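You operate a simulated robot arm through the tools that you are given. There is no shell and no other tool.

The job below is to be done with a simulated robot arm. You get a single attempt, and the scene is never put back.

TASK
Switch the bath off, dial back to 30, move the orange cup to the purple mat and close the lid.
Fine: switch OFF first; leave the other cups; leave the drain switch and the teal button. Set down upright: what you pick out.

The check looks at the end state, three seconds after you hand in, the way a careful person would. Anything else that was tipped, shoved, dropped, spilled or broken makes it a failure. A push-on lid holds only when it is set on centred and level and pressed home; a screw cap is set on level and turned clockwise until tight.

THE ROBOT
A 7-joint arm with a two-finger gripper, fixed in place. Base frame: the origin is on the floor under the middle of its stand, x ahead of it, y to its left, z up; the work surface is at about z = 0.86. Readings come in m, degrees, newtons and seconds.
With the tool pointing down near the work surface it reaches from about 0.34 to 0.72 m from the base axis. Its first joint turns from -66.0 to 66.0 degrees. Payload 2.45 kg.
Tool frame: the origin (TCP) lies between the finger pads and is the grasp point; the fingertips stand 0.026 m ahead of it; z points along the fingers, y is the line along which they close. The gripper opens to 0.096 m; its body begins 0.069 m behind the TCP.
Orientation is that of the tool frame in the base frame, as a unit quaternion [x, y, z, w]. With the fingers straight down and closing along the base's y, the tool's x points along the base's -x, its y along +y and its z along -z.

THE INTERFACE
- The arm moves only by the tool jog_arm. Its arguments are lists of equal length, an entry for each row: "hand": the finger opening in m, from 0 to 0.096; "translation": the shift along the base's x, y, z in m, a list of three; "turn": the turn, a rotation vector about the base's x, y, z in degrees, a list of three. In form: {"hand": [hand, ...], "translation": [[x, y, z], ...], "turn": [[wx, wy, wz], ...]}. A call has 1 to 20 rows; each row shifts and turns the commanded pose from where the row before left it. A row lasts 0.2 s, in which the tool goes at most 0.05 m and 8.6 degrees; a call with a longer step from one row to the next is refused whole, and so is a gripper value outside its range. Where a pose cannot be reached the arm comes as near as it can. A force on the tool above 90 N (or 10 N above the force at the start of the call, whichever is more), or a blocked arm, ends the call early, and 0.2 s more pass. Each finger travels about 0.05 m/s and halts on what it meets, pressing with about 38 N; the grip force reading is that of the motor and also rises with nothing between the fingers. The clock runs only during rows and for 0.2 s after the last one: add rows that do not move to give the fingers time. The reply holds the time, the measured pose of the TCP, the force on the tool along the base axes, the opening and the grip force, in the units named above and with some noise, with the torque about the TCP (base axes, N m) and any sound that the robot's microphone picked up.
- Cameras (640 x 400 px; columns grow to the right, rows downward): "scene" is fixed at [0.1764, -0.4021, 1.4081]; the picture's right is [0.70, -0.71, 0.00], its down [-0.50, -0.49, -0.72] and it looks along [0.51, 0.50, -0.69] (base axes); focal length 214 px, centre (320, 200). "wrist" rides on the gripper at [0.082, 0.003, -0.098] in the tool frame; the picture's right is [-0.04, 1.00, 0.00], its down [-0.73, -0.03, -0.68] and it looks along [-0.68, -0.03, 0.73] (tool axes); focal length 256 px, centre (320, 200). There is no depth. A picture from a camera that has moved, and an enlarged one, comes with that camera's place and axes in the base frame and with its lens. The place of the scene camera against the robot may be out by one fixed shift of up to 0.012 m in any direction.
- capture(camera): a new picture of that camera. No time passes.
- close_up(camera, box): a new picture of the part [left, top, right, bottom] of that camera's present view, enlarged. No time passes.
- job_done(): hands the job in; it is judged then, once.

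Nothing tells you positions but the pictures and the camera data. Unless the task says otherwise, let go and move clear before handing in.

The tools are called after "Call:" as a command line: name --argument value ..., lists and objects as JSON in quotes. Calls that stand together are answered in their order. jog_arm: Moves the arm, as the interface text tells. Its arguments: {"type":"object","properties":{"hand":{"type":"array","items":{"type":"number"}},"translation":{"type":"array","items":{"type":"array","items":{"type":"number"}}},"turn":{"type":"array","items":{"type":"array","items":{"type":"number"}}}},"required":["hand","translation","turn"]} The other tools are called the same way: capture (camera) takes a picture; close_up (camera, box) takes an enlarged picture of a part of a camera's view; job_done () hands the job in.

At the start:

```text
time_s: 0.0
tcp_pos: [0.3792, 0.0172, 1.2366]
tcp_rot: [0.0, 1.0, 0.0, 0.0]
force: [-0.1, -0.3, 0.4]
moment: [-0.01, 0.01, -0.03]
opening: 0.096
grasp_force: 0.1
```

scene: 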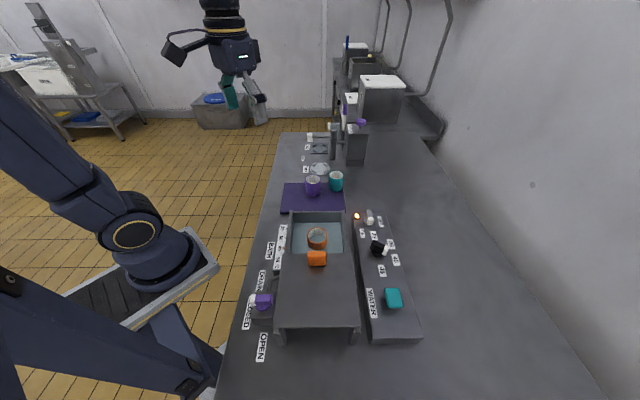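
wrist: 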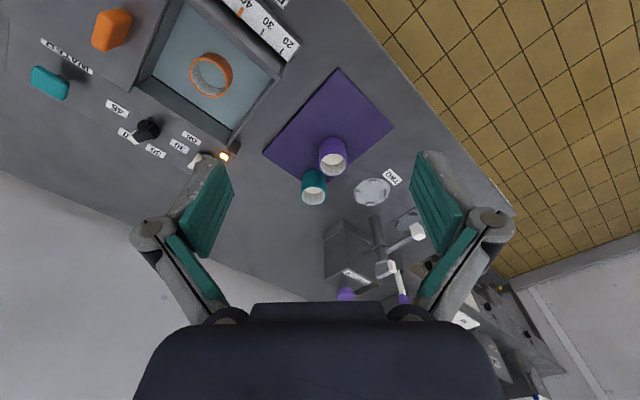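

I see a water bath with an orange cup in it, a sliding lid with an orange handle, a control panel with a dial and a switch, and a purple mat with purple and teal cups beside it. I'll enlarge the pictures before moving.

Call:
close_up --camera "scene" --box '[240, 180, 440, 305]'

Call:
close_up --camera "scene" --box '[340, 200, 430, 256]'

Call:
close_up --camera "scene" --box '[230, 225, 330, 370]'

Call:
close_up --camera "wrist" --box '[0, 0, 320, 200]'

Call:
close_up --camera "wrist" --box '[100, 80, 260, 180]'

Call:
close_up --camera "scene" --box '[270, 120, 390, 220]'

```text
3.20 times, centred on (340, 242) of scene
camera zoom: at [0.1764, -0.4021, 1.4081], right [0.7, -0.71, 0.0], down [-0.5, -0.49, -0.72], along [0.51, 0.5, -0.69], focal length 686 px, centre (256, 64)
```

zoom: 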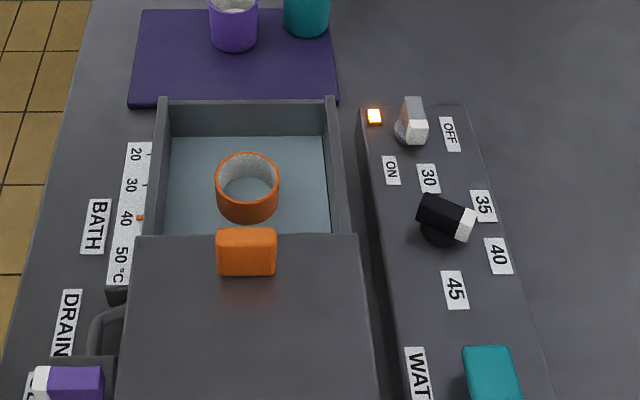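

```text
7.11 times, centred on (385, 228) of scene
camera zoom: at [0.1764, -0.4021, 1.4081], right [0.7, -0.71, 0.0], down [-0.5, -0.49, -0.72], along [0.51, 0.5, -0.69], focal length 1525 px, centre (-142, 1)
```

zoom: 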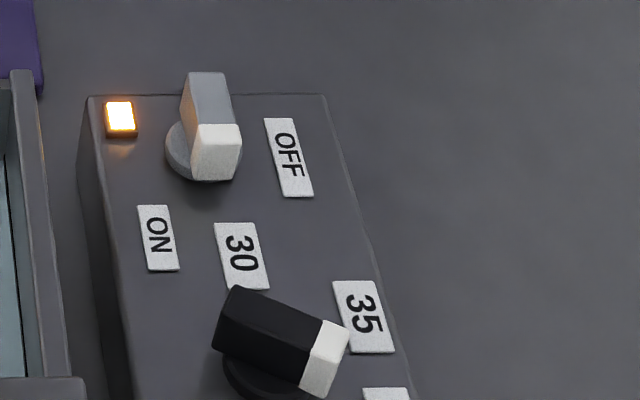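

```text
2.76 times, centred on (280, 298) of scene
camera zoom: at [0.1764, -0.4021, 1.4081], right [0.7, -0.71, 0.0], down [-0.5, -0.49, -0.72], along [0.51, 0.5, -0.69], focal length 592 px, centre (430, -69)
```

zoom: 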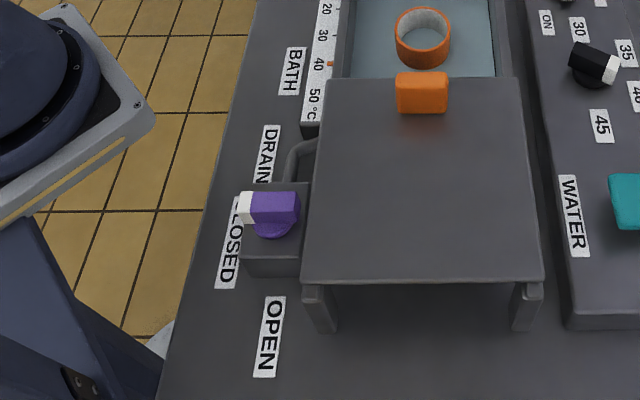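

```text
2.00 times, centred on (160, 100) of wrist
camera zoom: at [0.2974, 0.0212, 1.3332], right [0.04, 1.0, 0.0], down [0.73, -0.03, 0.68], along [0.68, -0.03, -0.73], focal length 512 px, centre (640, 400)
```

zoom: 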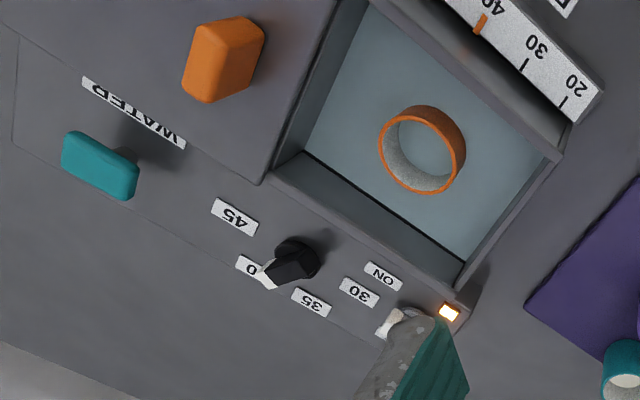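

```text
4.00 times, centred on (180, 130) of wrist
camera zoom: at [0.2974, 0.0212, 1.3332], right [0.04, 1.0, 0.0], down [0.73, -0.03, 0.68], along [0.68, -0.03, -0.73], focal length 1024 px, centre (880, 480)
```

zoom: 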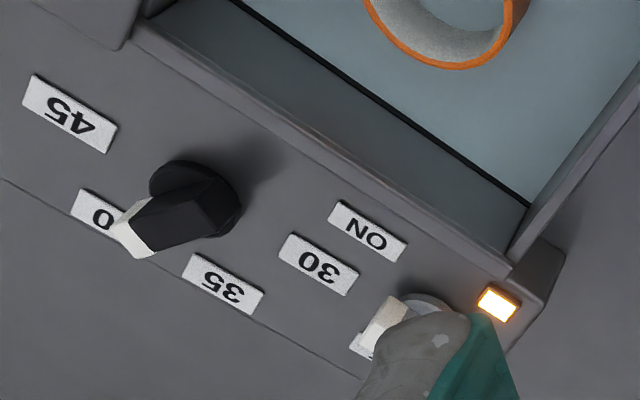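

```text
4.00 times, centred on (330, 170) of scene
camera zoom: at [0.1764, -0.4021, 1.4081], right [0.7, -0.71, 0.0], down [-0.5, -0.49, -0.72], along [0.51, 0.5, -0.69], focal length 858 px, centre (280, 320)
```

zoom: 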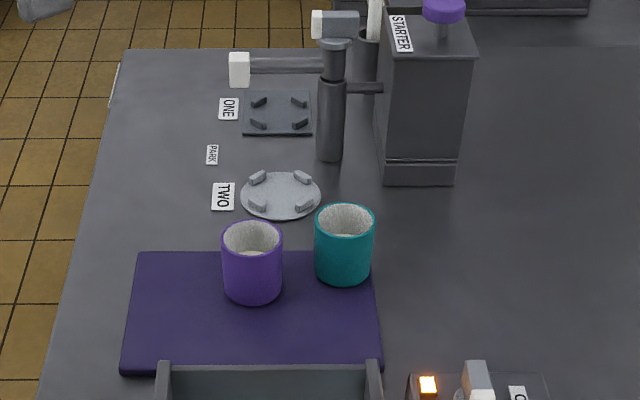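

The lamp is lit, the switch looks ON and the dial is at 40. The whole layout is turned about 45° from the base axes. I'll carry the wrist camera over the control panel, high and clear, for a closer look.

Call:
jog_arm --hand '[0.096, 0.096, 0.096, 0.096, 0.096, 0.096, 0.096, 0.096]' --translation '[[0.01, -0.033, -0.015], [0.01, -0.033, -0.015], [0.01, -0.033, -0.015], [0.01, -0.033, -0.015], [0.01, -0.033, -0.015], [0.01, -0.033, -0.015], [0.01, -0.033, -0.015], [0.01, -0.004, -0.015]]' --turn '[[0, 0, 6], [0, 0, 6], [0, 0, 6], [0, 0, 6], [0, 0, 6], [0, 0, 6], [0, 0, 6], [0, 0, 3]]'

Call:
capture --camera "wrist"

Call:
capture --camera "scene"

```text
time_s: 1.8
tcp_pos: [0.4595, -0.2164, 1.1173]
tcp_rot: [-0.383, 0.924, -0.001, 0.001]
force: [1.4, 0.1, -0.3]
moment: [0.0, 0.02, 0.0]
opening: 0.0959
grasp_force: 0.1
```

```text
taken
camera wrist: at [0.3989, -0.2718, 1.213], right [-0.68, 0.73, 0.0], down [0.54, 0.5, 0.68], along [0.5, 0.46, -0.73], focal length 256 px, centre (320, 200)
```

wrist: 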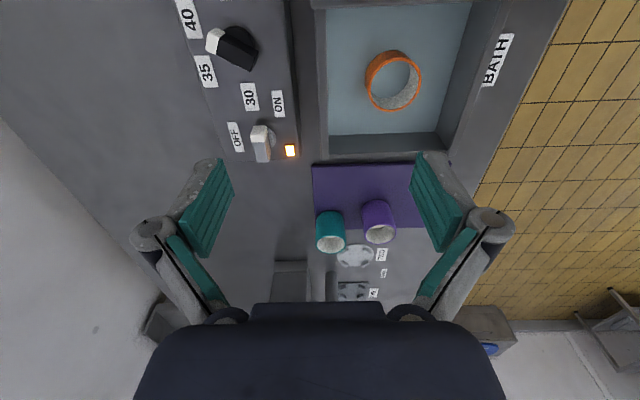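

```text
taken
```

scene: 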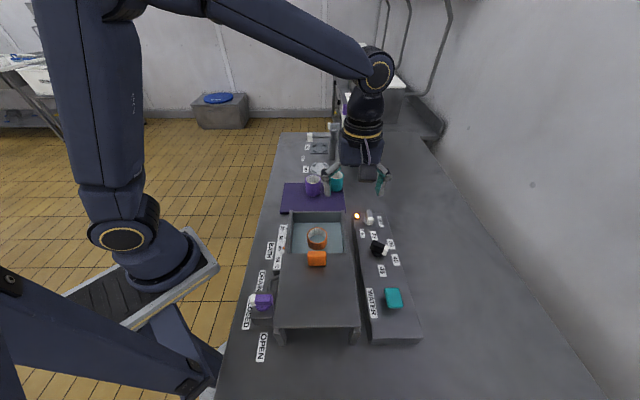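

The wrist view is upside-down, with near things at the top. I'll enlarge the switch and dial.

Call:
close_up --camera "wrist" --box '[170, 0, 330, 170]'

Call:
close_up --camera "wrist" --box '[220, 70, 310, 170]'

Call:
close_up --camera "wrist" --box '[300, 0, 540, 260]'

```text
2.35 times, centred on (250, 85) of wrist
camera zoom: at [0.3989, -0.2718, 1.213], right [-0.68, 0.73, 0.0], down [0.54, 0.5, 0.68], along [0.5, 0.46, -0.73], focal length 602 px, centre (485, 471)
```

zoom: 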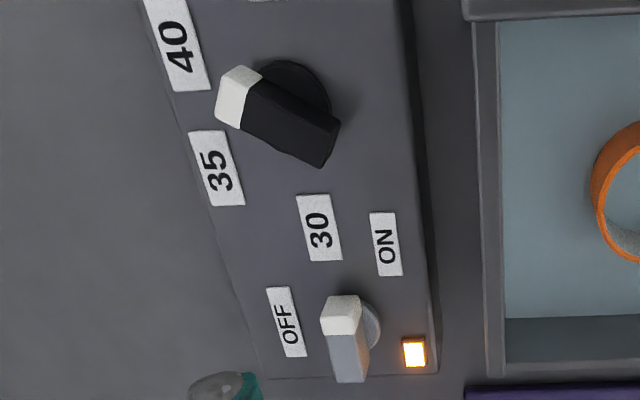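

```text
4.00 times, centred on (265, 120) of wrist
camera zoom: at [0.3989, -0.2718, 1.213], right [-0.68, 0.73, 0.0], down [0.54, 0.5, 0.68], along [0.5, 0.46, -0.73], focal length 1024 px, centre (540, 520)
```

zoom: 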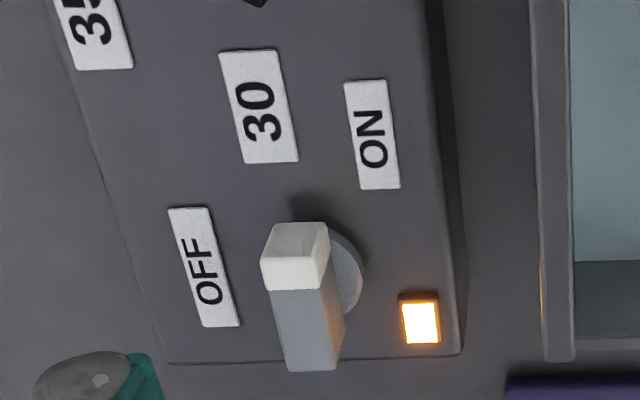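

```text
1.54 times, centred on (420, 130) of wrist
camera zoom: at [0.3989, -0.2718, 1.213], right [-0.68, 0.73, 0.0], down [0.54, 0.5, 0.68], along [0.5, 0.46, -0.73], focal length 394 px, centre (166, 308)
```

zoom: 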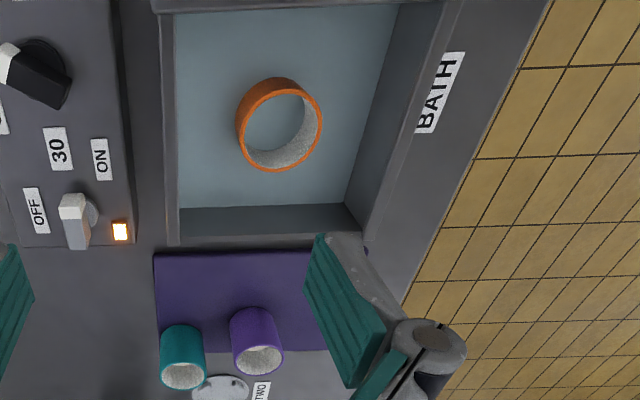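

The switch bar points to ON (about -137° in the base frame), and its middle is near (0.570, -0.213). The panel top is at about z 0.911 and the bar top at about 0.945. I'll turn the wrist so the fingers can straddle the bar and still have a quarter turn to spare, hovering above it.

Call:
jog_arm --hand '[0.096, 0.096, 0.096, 0.096, 0.096, 0.096, 0.096, 0.096, 0.096, 0.096, 0.09, 0.08, 0.07, 0.06, 0.05, 0.05, 0.05, 0.05, 0.05, 0.05]' --translation '[[0.0055, 0.0002, 0], [0.0055, 0.0002, 0], [0.0055, 0.0002, 0], [0.0055, 0.0002, 0], [0.0055, 0.0002, 0], [0.0055, 0.0002, 0], [0.0055, 0.0002, 0], [0.0055, 0.0002, 0], [0.0055, 0.0002, 0], [0.0055, 0.0002, 0], [0.0055, 0.0002, 0], [0.0055, 0.0002, 0], [0.0055, 0.0002, 0], [0.0055, 0.0002, 0], [0.0055, 0.0002, 0], [0.0055, 0.0002, 0], [0.0055, 0.0002, 0], [0.0055, 0.0002, 0], [0.0055, 0.0002, 0], [0.0055, 0.0002, 0]]' --turn '[[0, 0, -8.5], [0, 0, -8.5], [0, 0, -8.5], [0, 0, -8.5], [0, 0, -8.5], [0, 0, -8.5], [0, 0, -8.5], [0, 0, -8.5], [0, 0, -8.5], [0, 0, -8.5], [0, 0, -8.5], [0, 0, -8.5], [0, 0, -8.5], [0, 0, -8.5], [0, 0, -8.5], [0, 0, -8.5], [0, 0, -8.5], [0, 0, -8.5], [0, 0, -8.5], [0, 0, -8.5]]'

Call:
capture --camera "wrist"

```text
time_s: 6.0
tcp_pos: [0.5688, -0.2136, 1.1155]
tcp_rot: [0.888, 0.46, 0.0, 0.0]
force: [-0.2, 0.5, 0.5]
moment: [-0.01, 0.0, 0.0]
opening: 0.0501
grasp_force: 0.0
```

```text
taken
camera wrist: at [0.6189, -0.1483, 1.2125], right [0.79, -0.61, 0.0], down [-0.45, -0.58, 0.68], along [-0.41, -0.54, -0.73], focal length 256 px, centre (320, 200)
```

wrist: 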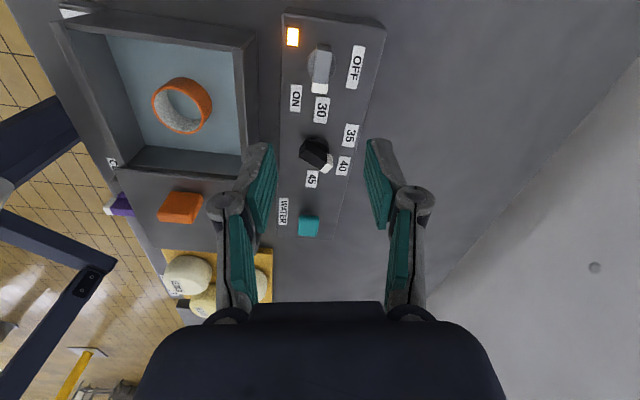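

Good, this is a second baseline. I'll enlarge the switch and dial from here.

Call:
close_up --camera "wrist" --box '[270, 10, 390, 85]'

Call:
close_up --camera "wrist" --box '[270, 110, 390, 185]'

Call:
close_up --camera "wrist" --box '[50, 0, 290, 240]'

```text
5.33 times, centred on (330, 48) of wrist
camera zoom: at [0.6189, -0.1483, 1.2125], right [0.79, -0.61, 0.0], down [-0.45, -0.58, 0.68], along [-0.41, -0.54, -0.73], focal length 1365 px, centre (267, 1013)
```

zoom: 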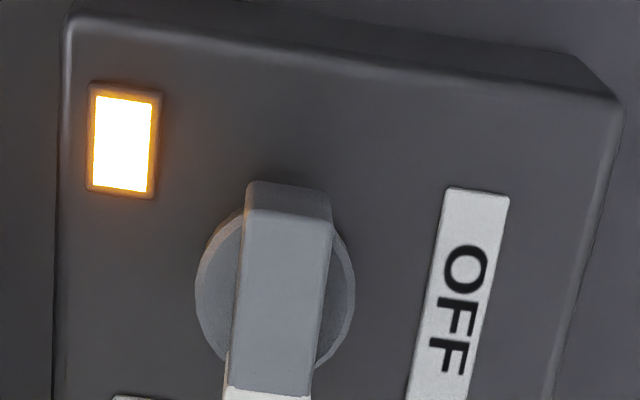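

```text
5.33 times, centred on (330, 148) of wrist
camera zoom: at [0.6189, -0.1483, 1.2125], right [0.79, -0.61, 0.0], down [-0.45, -0.58, 0.68], along [-0.41, -0.54, -0.73], focal length 1365 px, centre (267, 480)
```

zoom: 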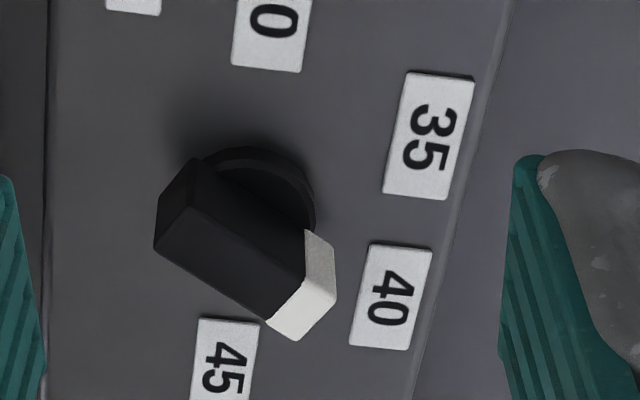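

```text
1.67 times, centred on (170, 120) of wrist
camera zoom: at [0.6189, -0.1483, 1.2125], right [0.79, -0.61, 0.0], down [-0.45, -0.58, 0.68], along [-0.41, -0.54, -0.73], focal length 427 px, centre (570, 333)
```

zoom: 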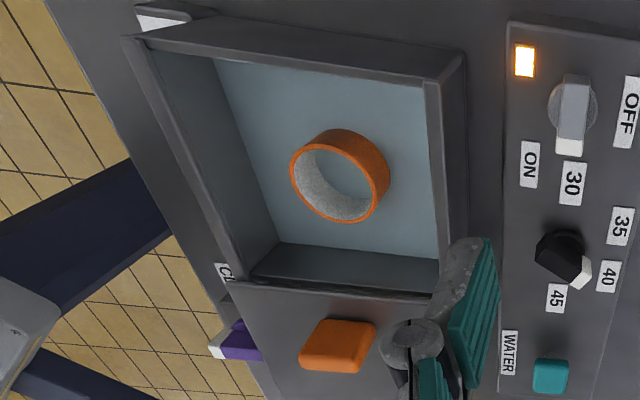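

The switch pivot is at about (0.573, -0.212), the bar top is at z 0.940, and the bar is about 15 mm wide. I'll line up the yaw and lower over it.

Call:
jog_arm --hand '[0.05, 0.05, 0.05, 0.05, 0.05, 0.05, 0.05, 0.05]' --translation '[[0.0035, 0.0015, 0], [0, 0, 0], [0, 0, -0.04], [0, 0, -0.04], [0, 0, -0.04], [0, 0, -0.03], [0, 0, -0.02], [0, 0, 0]]' --turn '[[0, 0, -6], [0, 0, -6], [0, 0, 0], [0, 0, 0], [0, 0, 0], [0, 0, 0], [0, 0, 0], [0, 0, 0]]'

Call:
capture --camera "wrist"

Call:
close_up --camera "scene" --box '[310, 150, 430, 250]'

```text
time_s: 7.8
tcp_pos: [0.5737, -0.2109, 0.9455]
tcp_rot: [0.93, 0.366, 0.0, 0.0]
force: [0.1, 0.3, -0.1]
moment: [-0.02, 0.0, -0.01]
opening: 0.0502
grasp_force: 0.1
```

```text
taken
camera wrist: at [0.635, -0.1582, 1.0425], right [0.65, -0.76, 0.0], down [-0.56, -0.48, 0.68], along [-0.51, -0.44, -0.73], focal length 256 px, centre (320, 200)
```

wrist: 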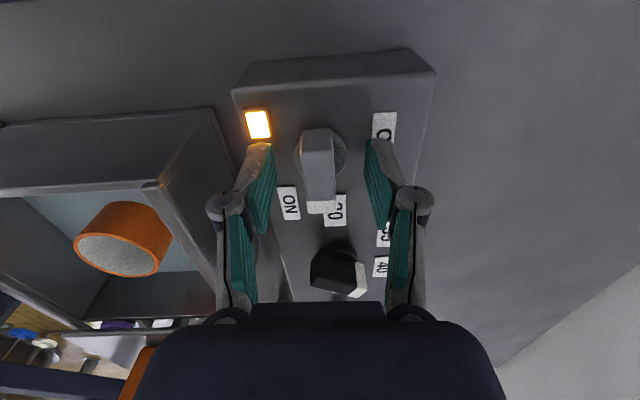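

```text
4.00 times, centred on (370, 200) of scene
camera zoom: at [0.1764, -0.4021, 1.4081], right [0.7, -0.71, 0.0], down [-0.5, -0.49, -0.72], along [0.51, 0.5, -0.69], focal length 858 px, centre (120, 200)
```

zoom: 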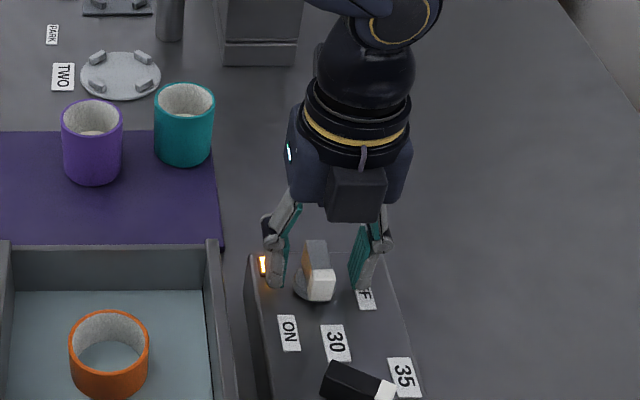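

The bar sits centred between the fingers. I'll close on it first.

Call:
jog_arm --hand '[0.03, 0.012, 0.005, 0.005]' --translation '[[0, 0, 0], [0, 0, 0], [0, 0, 0], [0, 0, 0]]' --turn '[[0, 0, 0], [0, 0, 0], [0, 0, 0], [0, 0, 0]]'

Call:
capture --camera "wrist"

```text
time_s: 8.8
tcp_pos: [0.5719, -0.2108, 0.9474]
tcp_rot: [0.93, 0.367, 0.001, 0.0]
force: [-4.2, 4.1, 13.1]
moment: [0.21, 0.02, 0.69]
opening: 0.0166
grasp_force: 41.2
```

```text
taken
camera wrist: at [0.6349, -0.1577, 1.0436], right [0.65, -0.76, 0.0], down [-0.56, -0.48, 0.68], along [-0.51, -0.44, -0.73], focal length 256 px, centre (320, 200)
```

wrist: 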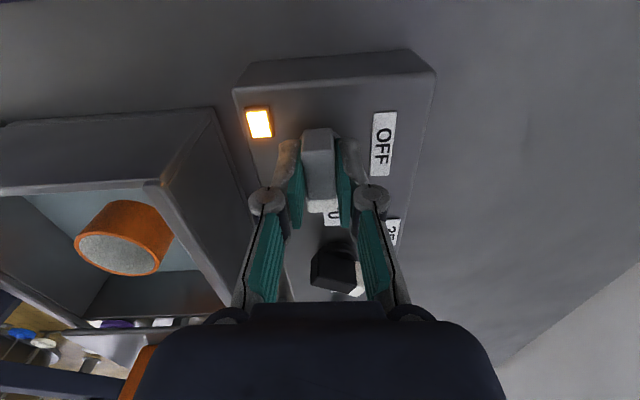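

I have a firm grip. Now I'll turn counter-clockwise towards OFF in small rows.

Call:
jog_arm --hand '[0.005, 0.005, 0.005, 0.005, 0.005, 0.005, 0.005]' --translation '[[0, 0, 0.002], [0, 0, 0], [0, 0, 0], [0, 0, 0], [0, 0, 0], [0, 0, 0], [0, 0, 0]]' --turn '[[0, 0, 0], [0, 0, 7], [0, 0, 7], [0, 0, 7], [0, 0, 7], [0, 0, 7], [0, 0, 7]]'

Call:
capture --camera "wrist"

```text
time_s: 10.4
tcp_pos: [0.5728, -0.2109, 0.9487]
tcp_rot: [0.736, 0.677, 0.0, -0.003]
force: [3.1, 9.2, -27.0]
moment: [0.29, -0.04, 0.01]
opening: 0.0159
grasp_force: 41.8
```

```text
taken
camera wrist: at [0.5826, -0.13, 1.0446], right [0.99, -0.12, 0.0], down [-0.09, -0.73, 0.68], along [-0.09, -0.67, -0.74], focal length 256 px, centre (320, 200)
```

wrist: 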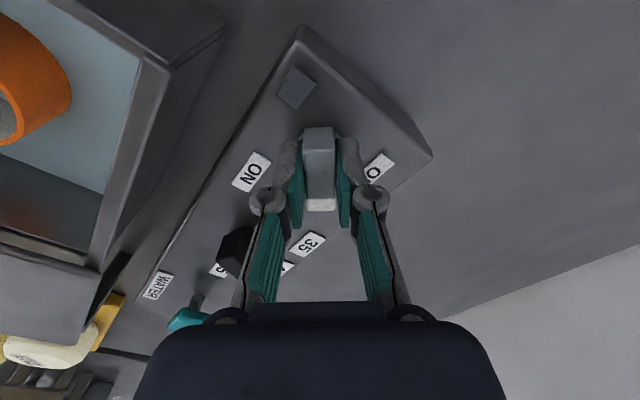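

The lamp has gone out. I'll keep turning in small steps and watch the torque for the stop.

Call:
jog_arm --hand '[0.005, 0.005, 0.005]' --translation '[[0, 0, -0.001], [0, 0, 0], [0, 0, 0]]' --turn '[[0, 0, 5], [0, 0, 5], [0, 0, 0]]'

Call:
jog_arm --hand '[0.005, 0.005, 0.005]' --translation '[[0, 0, 0], [0, 0, 0], [0, 0, 0]]' --turn '[[0, 0, 5], [0, 0, 5], [0, 0, 0]]'

Call:
capture --camera "wrist"

```text
time_s: 11.2
tcp_pos: [0.5724, -0.21, 0.9489]
tcp_rot: [0.675, 0.738, 0.0, -0.002]
force: [-9.6, 14.5, -8.4]
moment: [1.39, 0.28, 0.0]
opening: 0.0157
grasp_force: 42.1
```

```text
time_s: 12.0
tcp_pos: [0.5715, -0.2096, 0.9486]
tcp_rot: [0.608, 0.794, 0.0, -0.001]
force: [-11.9, 18.0, -5.7]
moment: [-0.32, 0.09, -0.03]
opening: 0.0156
grasp_force: 41.8
```

```text
taken
camera wrist: at [0.5537, -0.1314, 1.0446], right [0.98, 0.22, 0.0], down [0.16, -0.72, 0.68], along [0.15, -0.66, -0.74], focal length 256 px, centre (320, 200)
```

wrist: 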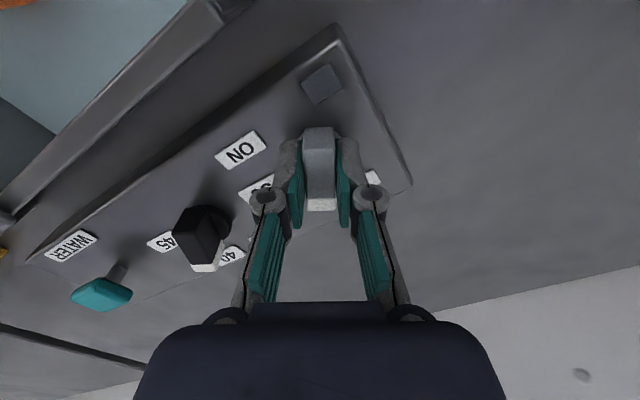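

There's no stop yet and the turn is smooth. I'll trim the centre slightly to relieve the side force and go on.

Call:
jog_arm --hand '[0.005, 0.005, 0.005, 0.005]' --translation '[[-0.001, 0.002, 0], [0, 0, 0], [0, 0, 0], [0, 0, 0]]' --turn '[[0, 0, 5], [0, 0, 5], [0, 0, 5], [0, 0, 0]]'

Call:
capture --camera "wrist"

Call:
close_up --camera "scene" --box '[340, 190, 420, 250]'

```text
time_s: 13.0
tcp_pos: [0.5725, -0.2115, 0.947]
tcp_rot: [0.5, 0.866, 0.0, 0.0]
force: [-8.5, 2.5, -3.2]
moment: [1.03, 0.79, -0.02]
opening: 0.0157
grasp_force: 41.4
```

```text
taken
camera wrist: at [0.5332, -0.1386, 1.0444], right [0.89, 0.46, 0.0], down [0.34, -0.65, 0.68], along [0.31, -0.6, -0.73], focal length 256 px, centre (320, 200)
```

wrist: 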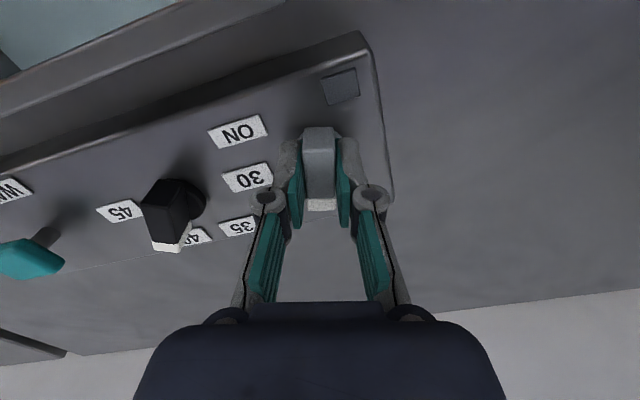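

```text
6.67 times, centred on (380, 220) of scene
camera zoom: at [0.1763, -0.4021, 1.4082], right [0.7, -0.71, 0.0], down [-0.5, -0.49, -0.72], along [0.51, 0.5, -0.69], focal length 1430 px, centre (-80, 67)
```

zoom: 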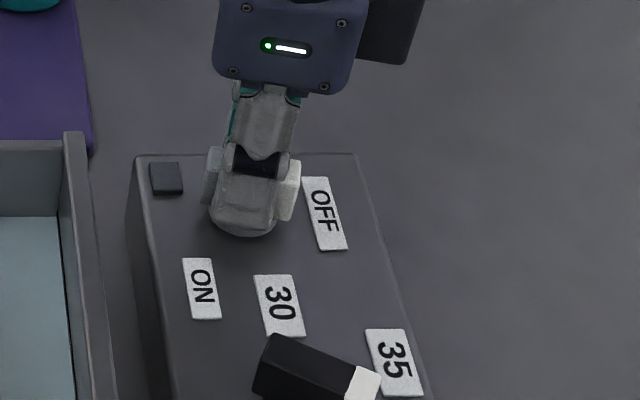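

The tip is almost at the OFF label. I'll turn the last bit, then open the fingers to see where it settles.

Call:
jog_arm --hand '[0.005, 0.005, 0.005, 0.005]' --translation '[[0, 0, 0], [0, 0, 0], [0, 0, 0], [0, 0, 0]]' --turn '[[0, 0, 5], [0, 0, 5], [0, 0, 4], [0, 0, 0]]'

Call:
jog_arm --hand '[0.02, 0.035, 0.045, 0.045, 0.045, 0.045, 0.045]' --translation '[[0, 0, 0], [0, 0, 0], [0, 0, 0], [0, 0, 0.01], [0, 0, 0.03], [0, 0, 0.04], [0, 0, 0.04]]' --turn '[[0, 0, 0], [0, 0, 0], [0, 0, 0], [0, 0, 0], [0, 0, 0], [0, 0, 0], [0, 0, 0]]'

Call:
capture --camera "wrist"

Call:
close_up --camera "scene" --box '[340, 190, 420, 250]'

```text
time_s: 14.0
tcp_pos: [0.5724, -0.2113, 0.9487]
tcp_rot: [0.391, 0.92, -0.001, 0.0]
force: [-17.0, -1.8, 0.6]
moment: [-0.93, -0.38, 0.02]
opening: 0.0157
grasp_force: 41.8
```

```text
time_s: 15.6
tcp_pos: [0.575, -0.2118, 1.0686]
tcp_rot: [0.39, 0.921, 0.0, 0.001]
force: [-0.2, 0.2, 0.3]
moment: [0.01, -0.03, 0.04]
opening: 0.0451
grasp_force: 0.0
```

```text
taken
camera wrist: at [0.5195, -0.1507, 1.1656], right [0.75, 0.67, 0.0], down [0.49, -0.55, 0.68], along [0.45, -0.51, -0.73], focal length 256 px, centre (320, 200)
```

wrist: 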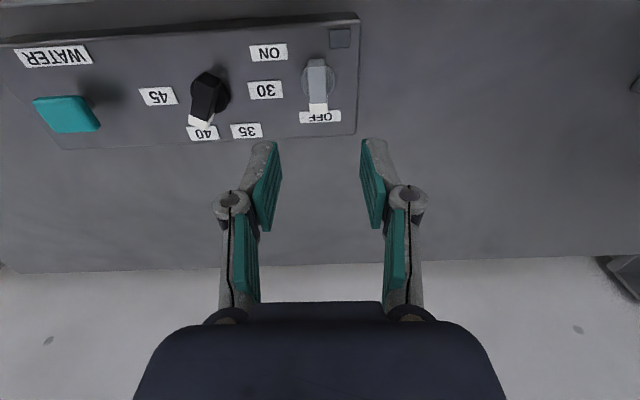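

```text
6.67 times, centred on (380, 220) of scene
camera zoom: at [0.1764, -0.4021, 1.4081], right [0.7, -0.71, 0.0], down [-0.5, -0.49, -0.72], along [0.51, 0.5, -0.69], focal length 1430 px, centre (-80, 67)
```

zoom: 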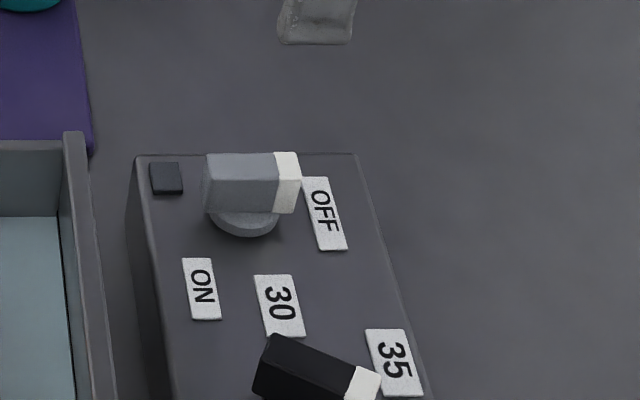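

The switch now points squarely at OFF and the lamp is dark. Next is the dial, so I'll look at it closely.

Call:
close_up --camera "wrist" --box '[130, 30, 290, 150]'

Call:
close_up --camera "scene" --box '[350, 220, 420, 285]'

```text
3.33 times, centred on (210, 90) of wrist
camera zoom: at [0.5195, -0.1507, 1.1656], right [0.75, 0.67, 0.0], down [0.49, -0.55, 0.68], along [0.45, -0.51, -0.73], focal length 853 px, centre (687, 567)
```

zoom: 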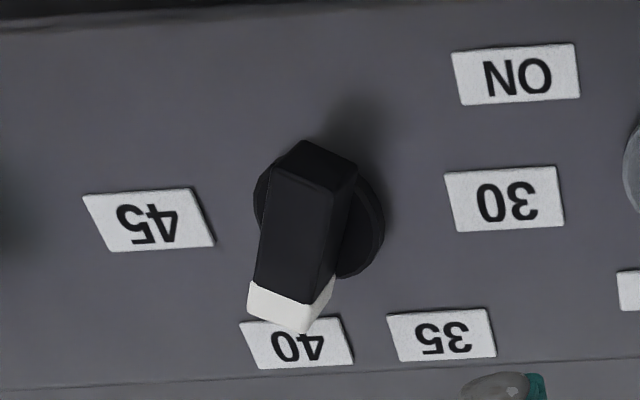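

```text
6.15 times, centred on (385, 252) of scene
camera zoom: at [0.1764, -0.4021, 1.4081], right [0.7, -0.71, 0.0], down [-0.5, -0.49, -0.72], along [0.51, 0.5, -0.69], focal length 1320 px, centre (-80, -123)
```

zoom: 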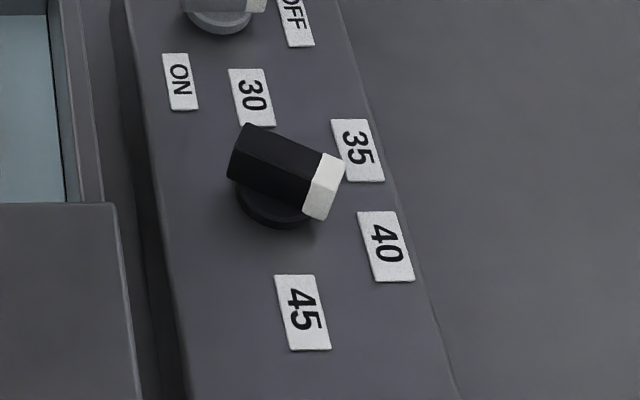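

The dial is at 40 (-76°), its pivot is near (0.5025, -0.2935), and 30 lies at about +45°. I'll move over it, line up with the bar and check before lowering.

Call:
jog_arm --hand '[0.05, 0.05, 0.05, 0.05, 0.05]' --translation '[[-0.018, -0.0207, 0], [-0.018, -0.0207, 0], [-0.018, -0.0207, 0], [-0.017, -0.0207, 0], [0, 0, 0]]' --turn '[[0, 0, -7.5], [0, 0, -7.5], [0, 0, -7.5], [0, 0, -8], [0, 0, 0]]'

Call:
jog_arm --hand '[0.05]' --translation '[[0, 0, 0]]' --turn '[[0, 0, 0]]'

Call:
capture --camera "wrist"

```text
time_s: 16.8
tcp_pos: [0.5022, -0.2925, 1.0666]
tcp_rot: [0.62, 0.785, 0.0, -0.001]
force: [0.7, -0.2, 0.0]
moment: [-0.01, 0.01, 0.01]
opening: 0.0501
grasp_force: 0.0
```

```text
time_s: 17.2
tcp_pos: [0.5021, -0.2922, 1.0665]
tcp_rot: [0.619, 0.785, -0.001, -0.001]
force: [-0.3, 0.3, -0.1]
moment: [0.01, 0.0, -0.03]
opening: 0.0497
grasp_force: 0.0
```

```text
taken
camera wrist: at [0.4857, -0.2122, 1.1635], right [0.98, 0.19, 0.0], down [0.14, -0.72, 0.68], along [0.13, -0.67, -0.73], focal length 256 px, centre (320, 200)
```

wrist: 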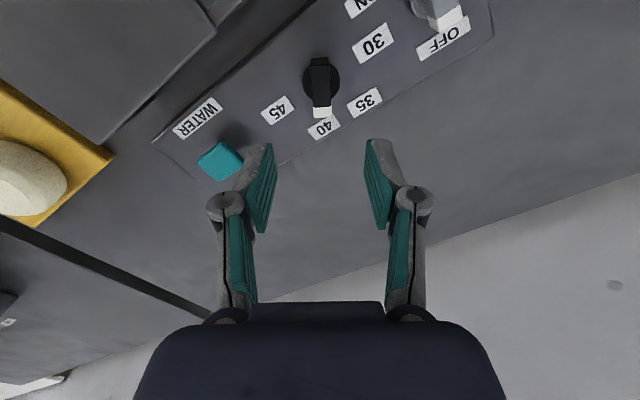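

It's aligned over the dial. Lowering now.

Call:
jog_arm --hand '[0.05, 0.05, 0.05, 0.05, 0.05]' --translation '[[0.0003, -0.001, -0.035], [0, 0, -0.035], [0, 0, -0.03], [0, 0, -0.0195], [0, 0, 0]]' --turn '[[0, 0, 0], [0, 0, 0], [0, 0, 0], [0, 0, 0], [0, 0, 0]]'

Call:
capture --camera "wrist"

Call:
close_up --camera "scene" --box '[330, 190, 430, 290]'

```text
time_s: 18.4
tcp_pos: [0.5019, -0.2943, 0.9475]
tcp_rot: [0.619, 0.786, 0.0, 0.0]
force: [0.0, 0.0, -1.4]
moment: [0.0, -0.02, 0.01]
opening: 0.0504
grasp_force: 0.1
```

```text
taken
camera wrist: at [0.4838, -0.2138, 1.0434], right [0.98, 0.19, 0.0], down [0.14, -0.72, 0.68], along [0.13, -0.67, -0.73], focal length 256 px, centre (320, 200)
```

wrist: 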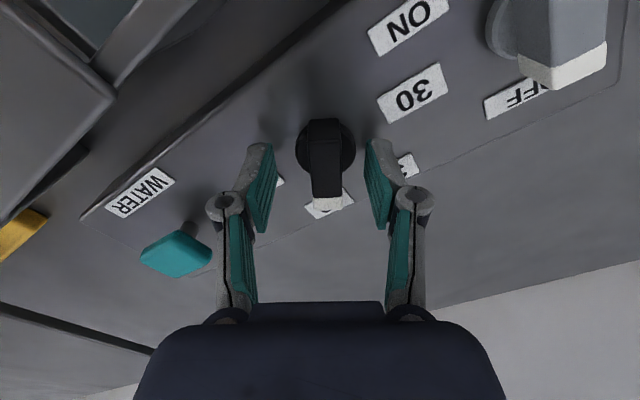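

```text
4.00 times, centred on (380, 240) of scene
camera zoom: at [0.1764, -0.4021, 1.4081], right [0.7, -0.71, 0.0], down [-0.5, -0.49, -0.72], along [0.51, 0.5, -0.69], focal length 858 px, centre (80, 40)
```

zoom: 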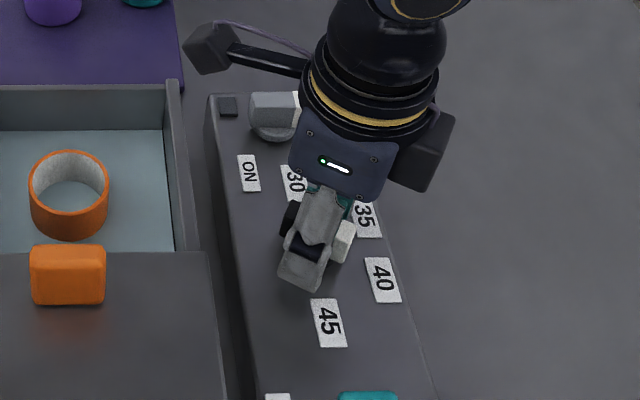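

The knob sits about 2 to 3 mm to the right between the fingers. I'll shift to match and close.

Call:
jog_arm --hand '[0.05, 0.035, 0.015, 0.005, 0.005]' --translation '[[0.0025, 0.0005, 0], [0, 0, 0], [0, 0, 0], [0, 0, 0], [0, 0, 0]]' --turn '[[0, 0, 0], [0, 0, 0], [0, 0, 0], [0, 0, 0], [0, 0, 0]]'

Call:
capture --camera "wrist"

```text
time_s: 19.6
tcp_pos: [0.504, -0.2932, 0.9479]
tcp_rot: [0.62, 0.785, 0.0, 0.0]
force: [0.3, 0.2, -1.6]
moment: [-0.1, 0.0, 0.01]
opening: 0.0161
grasp_force: 42.1
```

```text
taken
camera wrist: at [0.487, -0.2128, 1.0437], right [0.98, 0.19, 0.0], down [0.14, -0.72, 0.68], along [0.13, -0.67, -0.73], focal length 256 px, centre (320, 200)
```

wrist: 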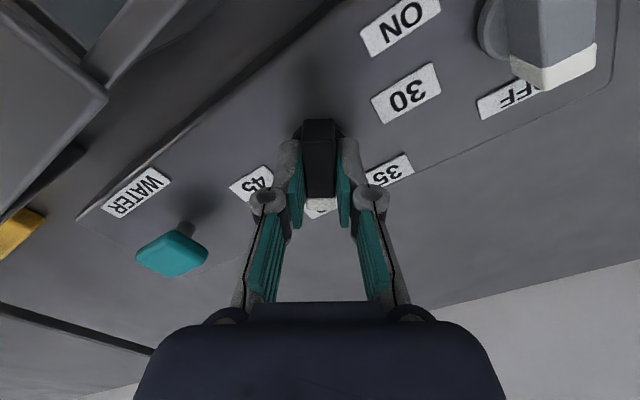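

It's a clean grip with no side load. Turning counter-clockwise from 40 towards 30, the first half now.

Call:
jog_arm --hand '[0.005, 0.005, 0.005, 0.005, 0.005, 0.005, 0.005, 0.005, 0.005]' --translation '[[0, 0, 0], [0, 0, 0], [0, 0, 0], [0, 0, 0], [0, 0, 0], [0, 0, 0], [0, 0, 0], [0, 0, 0], [0, 0, 0]]' --turn '[[0, 0, 7.5], [0, 0, 7.5], [0, 0, 7.5], [0, 0, 7.5], [0, 0, 7.5], [0, 0, 7.5], [0, 0, 7.5], [0, 0, 7.5], [0, 0, 0]]'

Call:
capture --camera "wrist"

```text
time_s: 21.6
tcp_pos: [0.506, -0.2902, 0.9479]
tcp_rot: [0.142, 0.99, 0.001, -0.001]
force: [10.3, 2.6, -26.3]
moment: [-0.01, -0.33, 0.05]
opening: 0.0161
grasp_force: 41.9
```

```text
taken
camera wrist: at [0.4266, -0.266, 1.044], right [0.32, 0.95, 0.0], down [0.7, -0.24, 0.68], along [0.64, -0.22, -0.74], focal length 256 px, centre (320, 200)
```

wrist: 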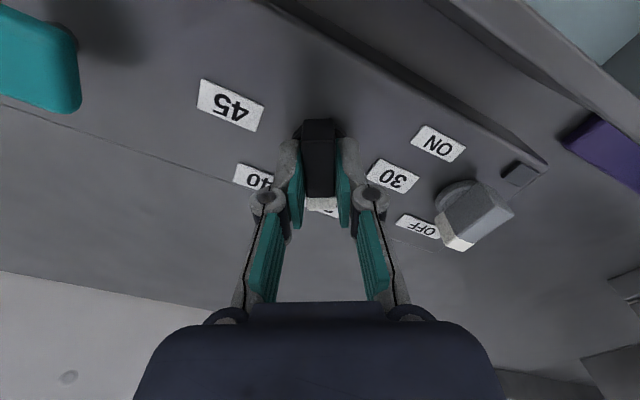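

It's now at 35 and turning freely. I'll do the second half with a tiny centre trim.

Call:
jog_arm --hand '[0.005, 0.005, 0.005, 0.005, 0.005, 0.005, 0.005, 0.005, 0.005]' --translation '[[0.001, 0.0005, -0.001], [0, 0, 0], [0, 0, 0], [0, 0, 0], [0, 0, 0], [0, 0, 0], [0, 0, 0], [0, 0, 0], [0, 0, 0]]' --turn '[[0, 0, 7.5], [0, 0, 7.5], [0, 0, 7.5], [0, 0, 7.5], [0, 0, 7.5], [0, 0, 7.5], [0, 0, 7.5], [0, 0, 7.5], [0, 0, 0]]'

Call:
capture --camera "wrist"

Call:
close_up --camera "scene" --box '[330, 190, 430, 290]'

```text
time_s: 23.6
tcp_pos: [0.5047, -0.2907, 0.9478]
tcp_rot: [-0.372, 0.928, 0.001, 0.0]
force: [-10.0, 27.0, 14.1]
moment: [0.59, 0.32, -0.04]
opening: 0.0158
grasp_force: 41.8
```

```text
taken
camera wrist: at [0.4425, -0.3449, 1.0439], right [-0.66, 0.75, 0.0], down [0.55, 0.48, 0.68], along [0.51, 0.45, -0.73], focal length 256 px, centre (320, 200)
```

wrist: 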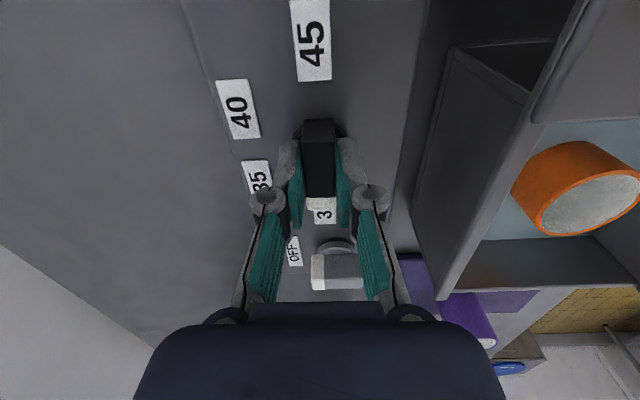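

```text
4.00 times, centred on (380, 240) of scene
camera zoom: at [0.176, -0.4013, 1.4085], right [0.7, -0.71, 0.0], down [-0.5, -0.49, -0.72], along [0.52, 0.5, -0.69], focal length 858 px, centre (80, 40)
```

zoom: 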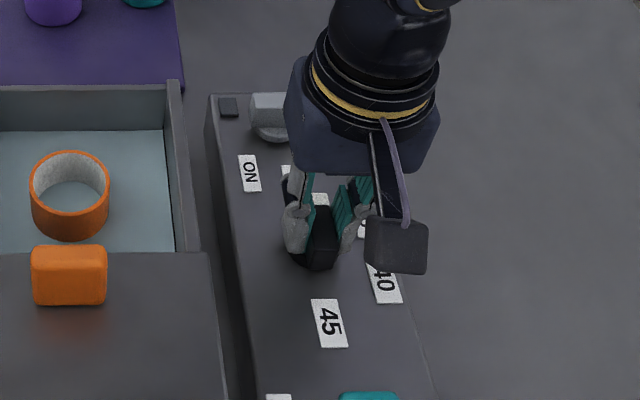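

The tip is at 30. Opening, rising and checking.

Call:
jog_arm --hand '[0.02, 0.035, 0.05, 0.05, 0.05, 0.05, 0.05, 0.05]' --translation '[[0, 0, 0], [0, 0, 0], [0, 0, 0], [0, 0, 0.01], [0, 0, 0.03], [0, 0, 0.04], [0, 0, 0.05], [0, 0, 0]]' --turn '[[0, 0, 0], [0, 0, 0], [0, 0, 0], [0, 0, 0], [0, 0, 0], [0, 0, 0], [0, 0, 0], [0, 0, 0]]'

Call:
capture --camera "wrist"

Call:
close_up --camera "scene" --box '[350, 205, 430, 285]'

```text
time_s: 25.4
tcp_pos: [0.5063, -0.2904, 1.0791]
tcp_rot: [-0.371, 0.928, 0.0, 0.0]
force: [1.2, -0.7, -0.3]
moment: [0.01, 0.02, 0.01]
opening: 0.0499
grasp_force: 0.0
```

```text
taken
camera wrist: at [0.4437, -0.345, 1.1744], right [-0.66, 0.75, 0.0], down [0.55, 0.48, 0.68], along [0.51, 0.45, -0.73], focal length 256 px, centre (320, 200)
```

wrist: 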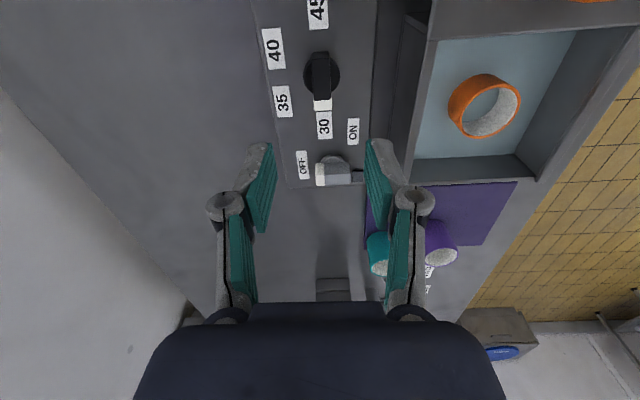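

```text
5.00 times, centred on (390, 245) of scene
camera zoom: at [0.1764, -0.4021, 1.4081], right [0.7, -0.71, 0.0], down [-0.5, -0.49, -0.72], along [0.51, 0.5, -0.69], focal length 1072 px, centre (-30, -25)
```

zoom: 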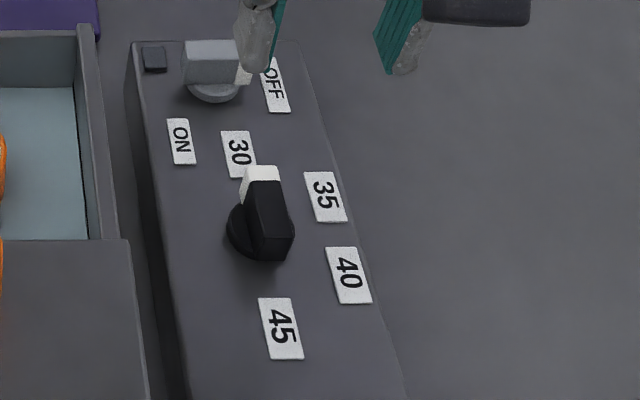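

Call:
close_up --camera "wrist" --box '[260, 30, 380, 150]'

Call:
close_up --camera "wrist" --box '[360, 0, 640, 290]'

```text
3.33 times, centred on (320, 90) of wrist
camera zoom: at [0.4437, -0.345, 1.1744], right [-0.66, 0.75, 0.0], down [0.55, 0.48, 0.68], along [0.51, 0.45, -0.73], focal length 853 px, centre (320, 567)
```

zoom: 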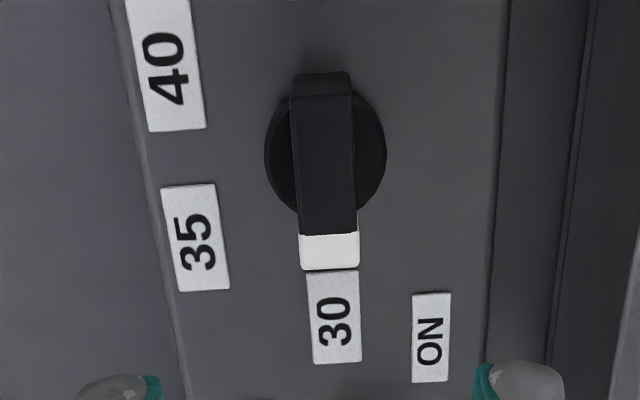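

```text
1.38 times, centred on (500, 145) of wrist
camera zoom: at [0.4437, -0.345, 1.1744], right [-0.66, 0.75, 0.0], down [0.55, 0.48, 0.68], along [0.51, 0.45, -0.73], focal length 353 px, centre (72, 276)
```

zoom: 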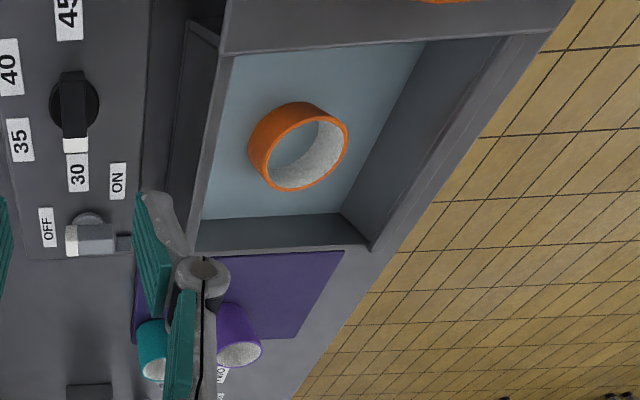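

The dial points straight at 30. Next I need to understand the lid and the cup's surroundings, so I'll back the camera off over the lid to see how it is carried.

Call:
jog_arm --hand '[0.05, 0.05, 0.05, 0.05, 0.05]' --translation '[[-0.033, 0.015, 0.02], [-0.033, 0.02, 0.02], [-0.033, 0.02, 0], [-0.033, 0.02, 0], [0, 0, 0]]' --turn '[[0, 0, 0], [0, 0, 0], [0, 0, 0], [0, 0, 0], [0, 0, 0]]'

Call:
capture --camera "wrist"

Call:
close_up --camera "scene" --box '[260, 200, 380, 350]'

```text
time_s: 26.6
tcp_pos: [0.3725, -0.2161, 1.1159]
tcp_rot: [-0.371, 0.929, 0.0, 0.0]
force: [-0.5, 0.2, -0.8]
moment: [0.02, 0.01, -0.02]
opening: 0.05
grasp_force: 0.0
```

```text
taken
camera wrist: at [0.3093, -0.2703, 1.2132], right [-0.66, 0.75, 0.0], down [0.55, 0.48, 0.68], along [0.51, 0.45, -0.73], focal length 256 px, centre (320, 200)
```

wrist: 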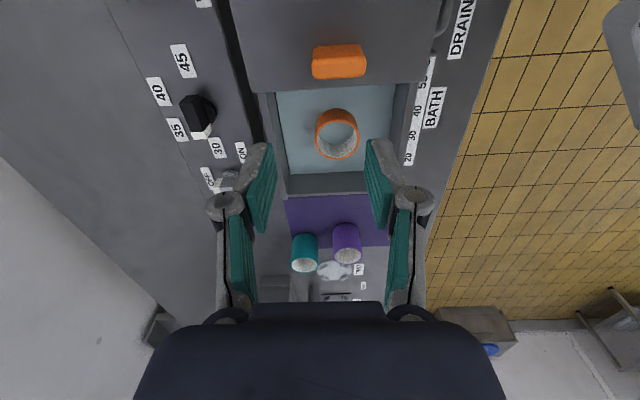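

```text
2.67 times, centred on (320, 275) of scene
camera zoom: at [0.1764, -0.4021, 1.4081], right [0.7, -0.71, 0.0], down [-0.5, -0.49, -0.72], along [0.51, 0.5, -0.69], focal length 572 px, centre (320, 0)
```

zoom: 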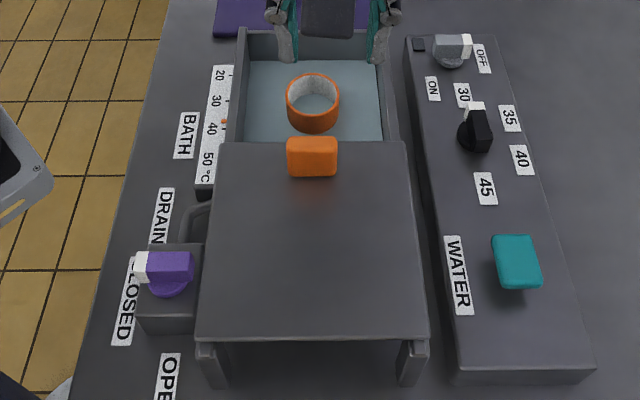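

Call:
close_up --camera "wrist" --box '[230, 0, 450, 200]'

Call:
close_up --camera "wrist" --box '[260, 30, 440, 120]'

Call:
close_up --camera "scene" --box '[275, 225, 365, 275]'

Call:
close_up --camera "scene" --box '[265, 290, 375, 350]'

```text
2.00 times, centred on (340, 100) of wrist
camera zoom: at [0.3093, -0.2703, 1.2132], right [-0.66, 0.75, 0.0], down [0.55, 0.48, 0.68], along [0.51, 0.45, -0.73], focal length 512 px, centre (280, 400)
```

zoom: 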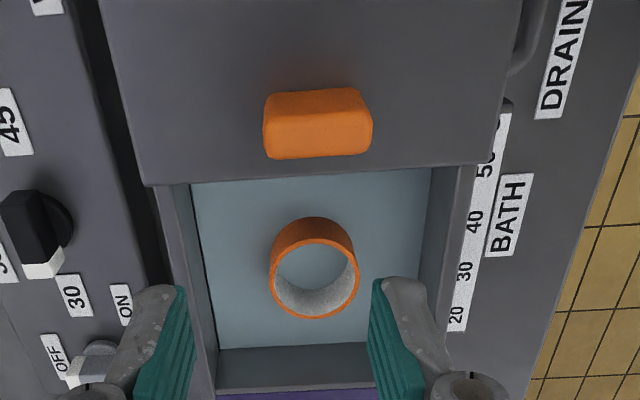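

```text
3.56 times, centred on (350, 75) of wrist
camera zoom: at [0.3093, -0.2703, 1.2132], right [-0.66, 0.75, 0.0], down [0.55, 0.48, 0.68], along [0.51, 0.45, -0.73], focal length 910 px, centre (213, 644)
```

zoom: 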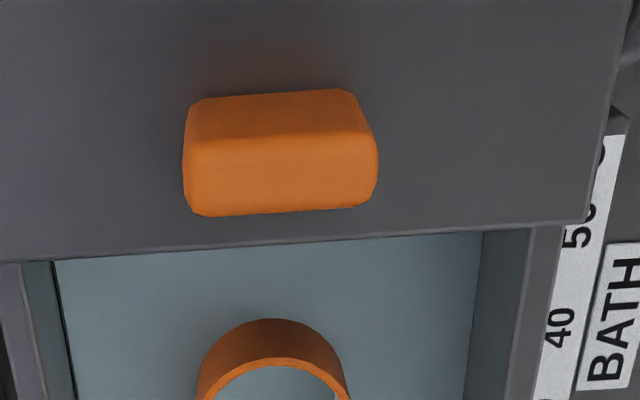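

```text
7.11 times, centred on (320, 250) of scene
camera zoom: at [0.1764, -0.4021, 1.4081], right [0.7, -0.71, 0.0], down [-0.5, -0.49, -0.72], along [0.51, 0.5, -0.69], focal length 1525 px, centre (320, -156)
```

zoom: 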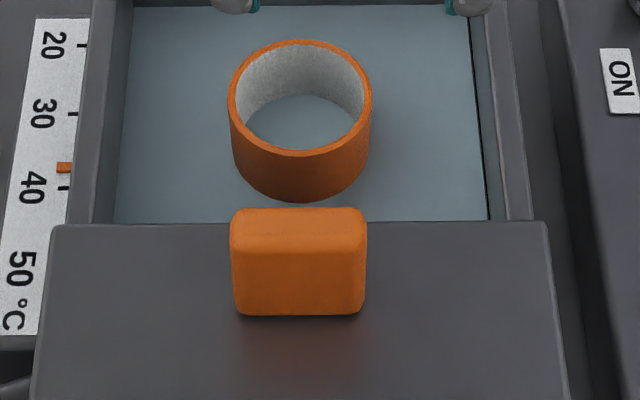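

```text
5.82 times, centred on (320, 320) of scene
camera zoom: at [0.1764, -0.4021, 1.4081], right [0.7, -0.71, 0.0], down [-0.5, -0.49, -0.72], along [0.51, 0.5, -0.69], focal length 1248 px, centre (320, -498)
```

zoom: 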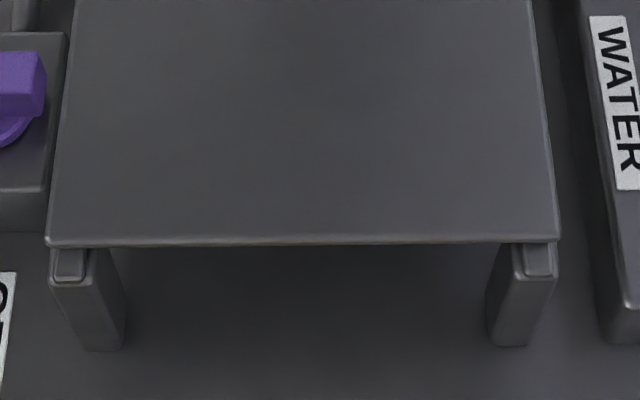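

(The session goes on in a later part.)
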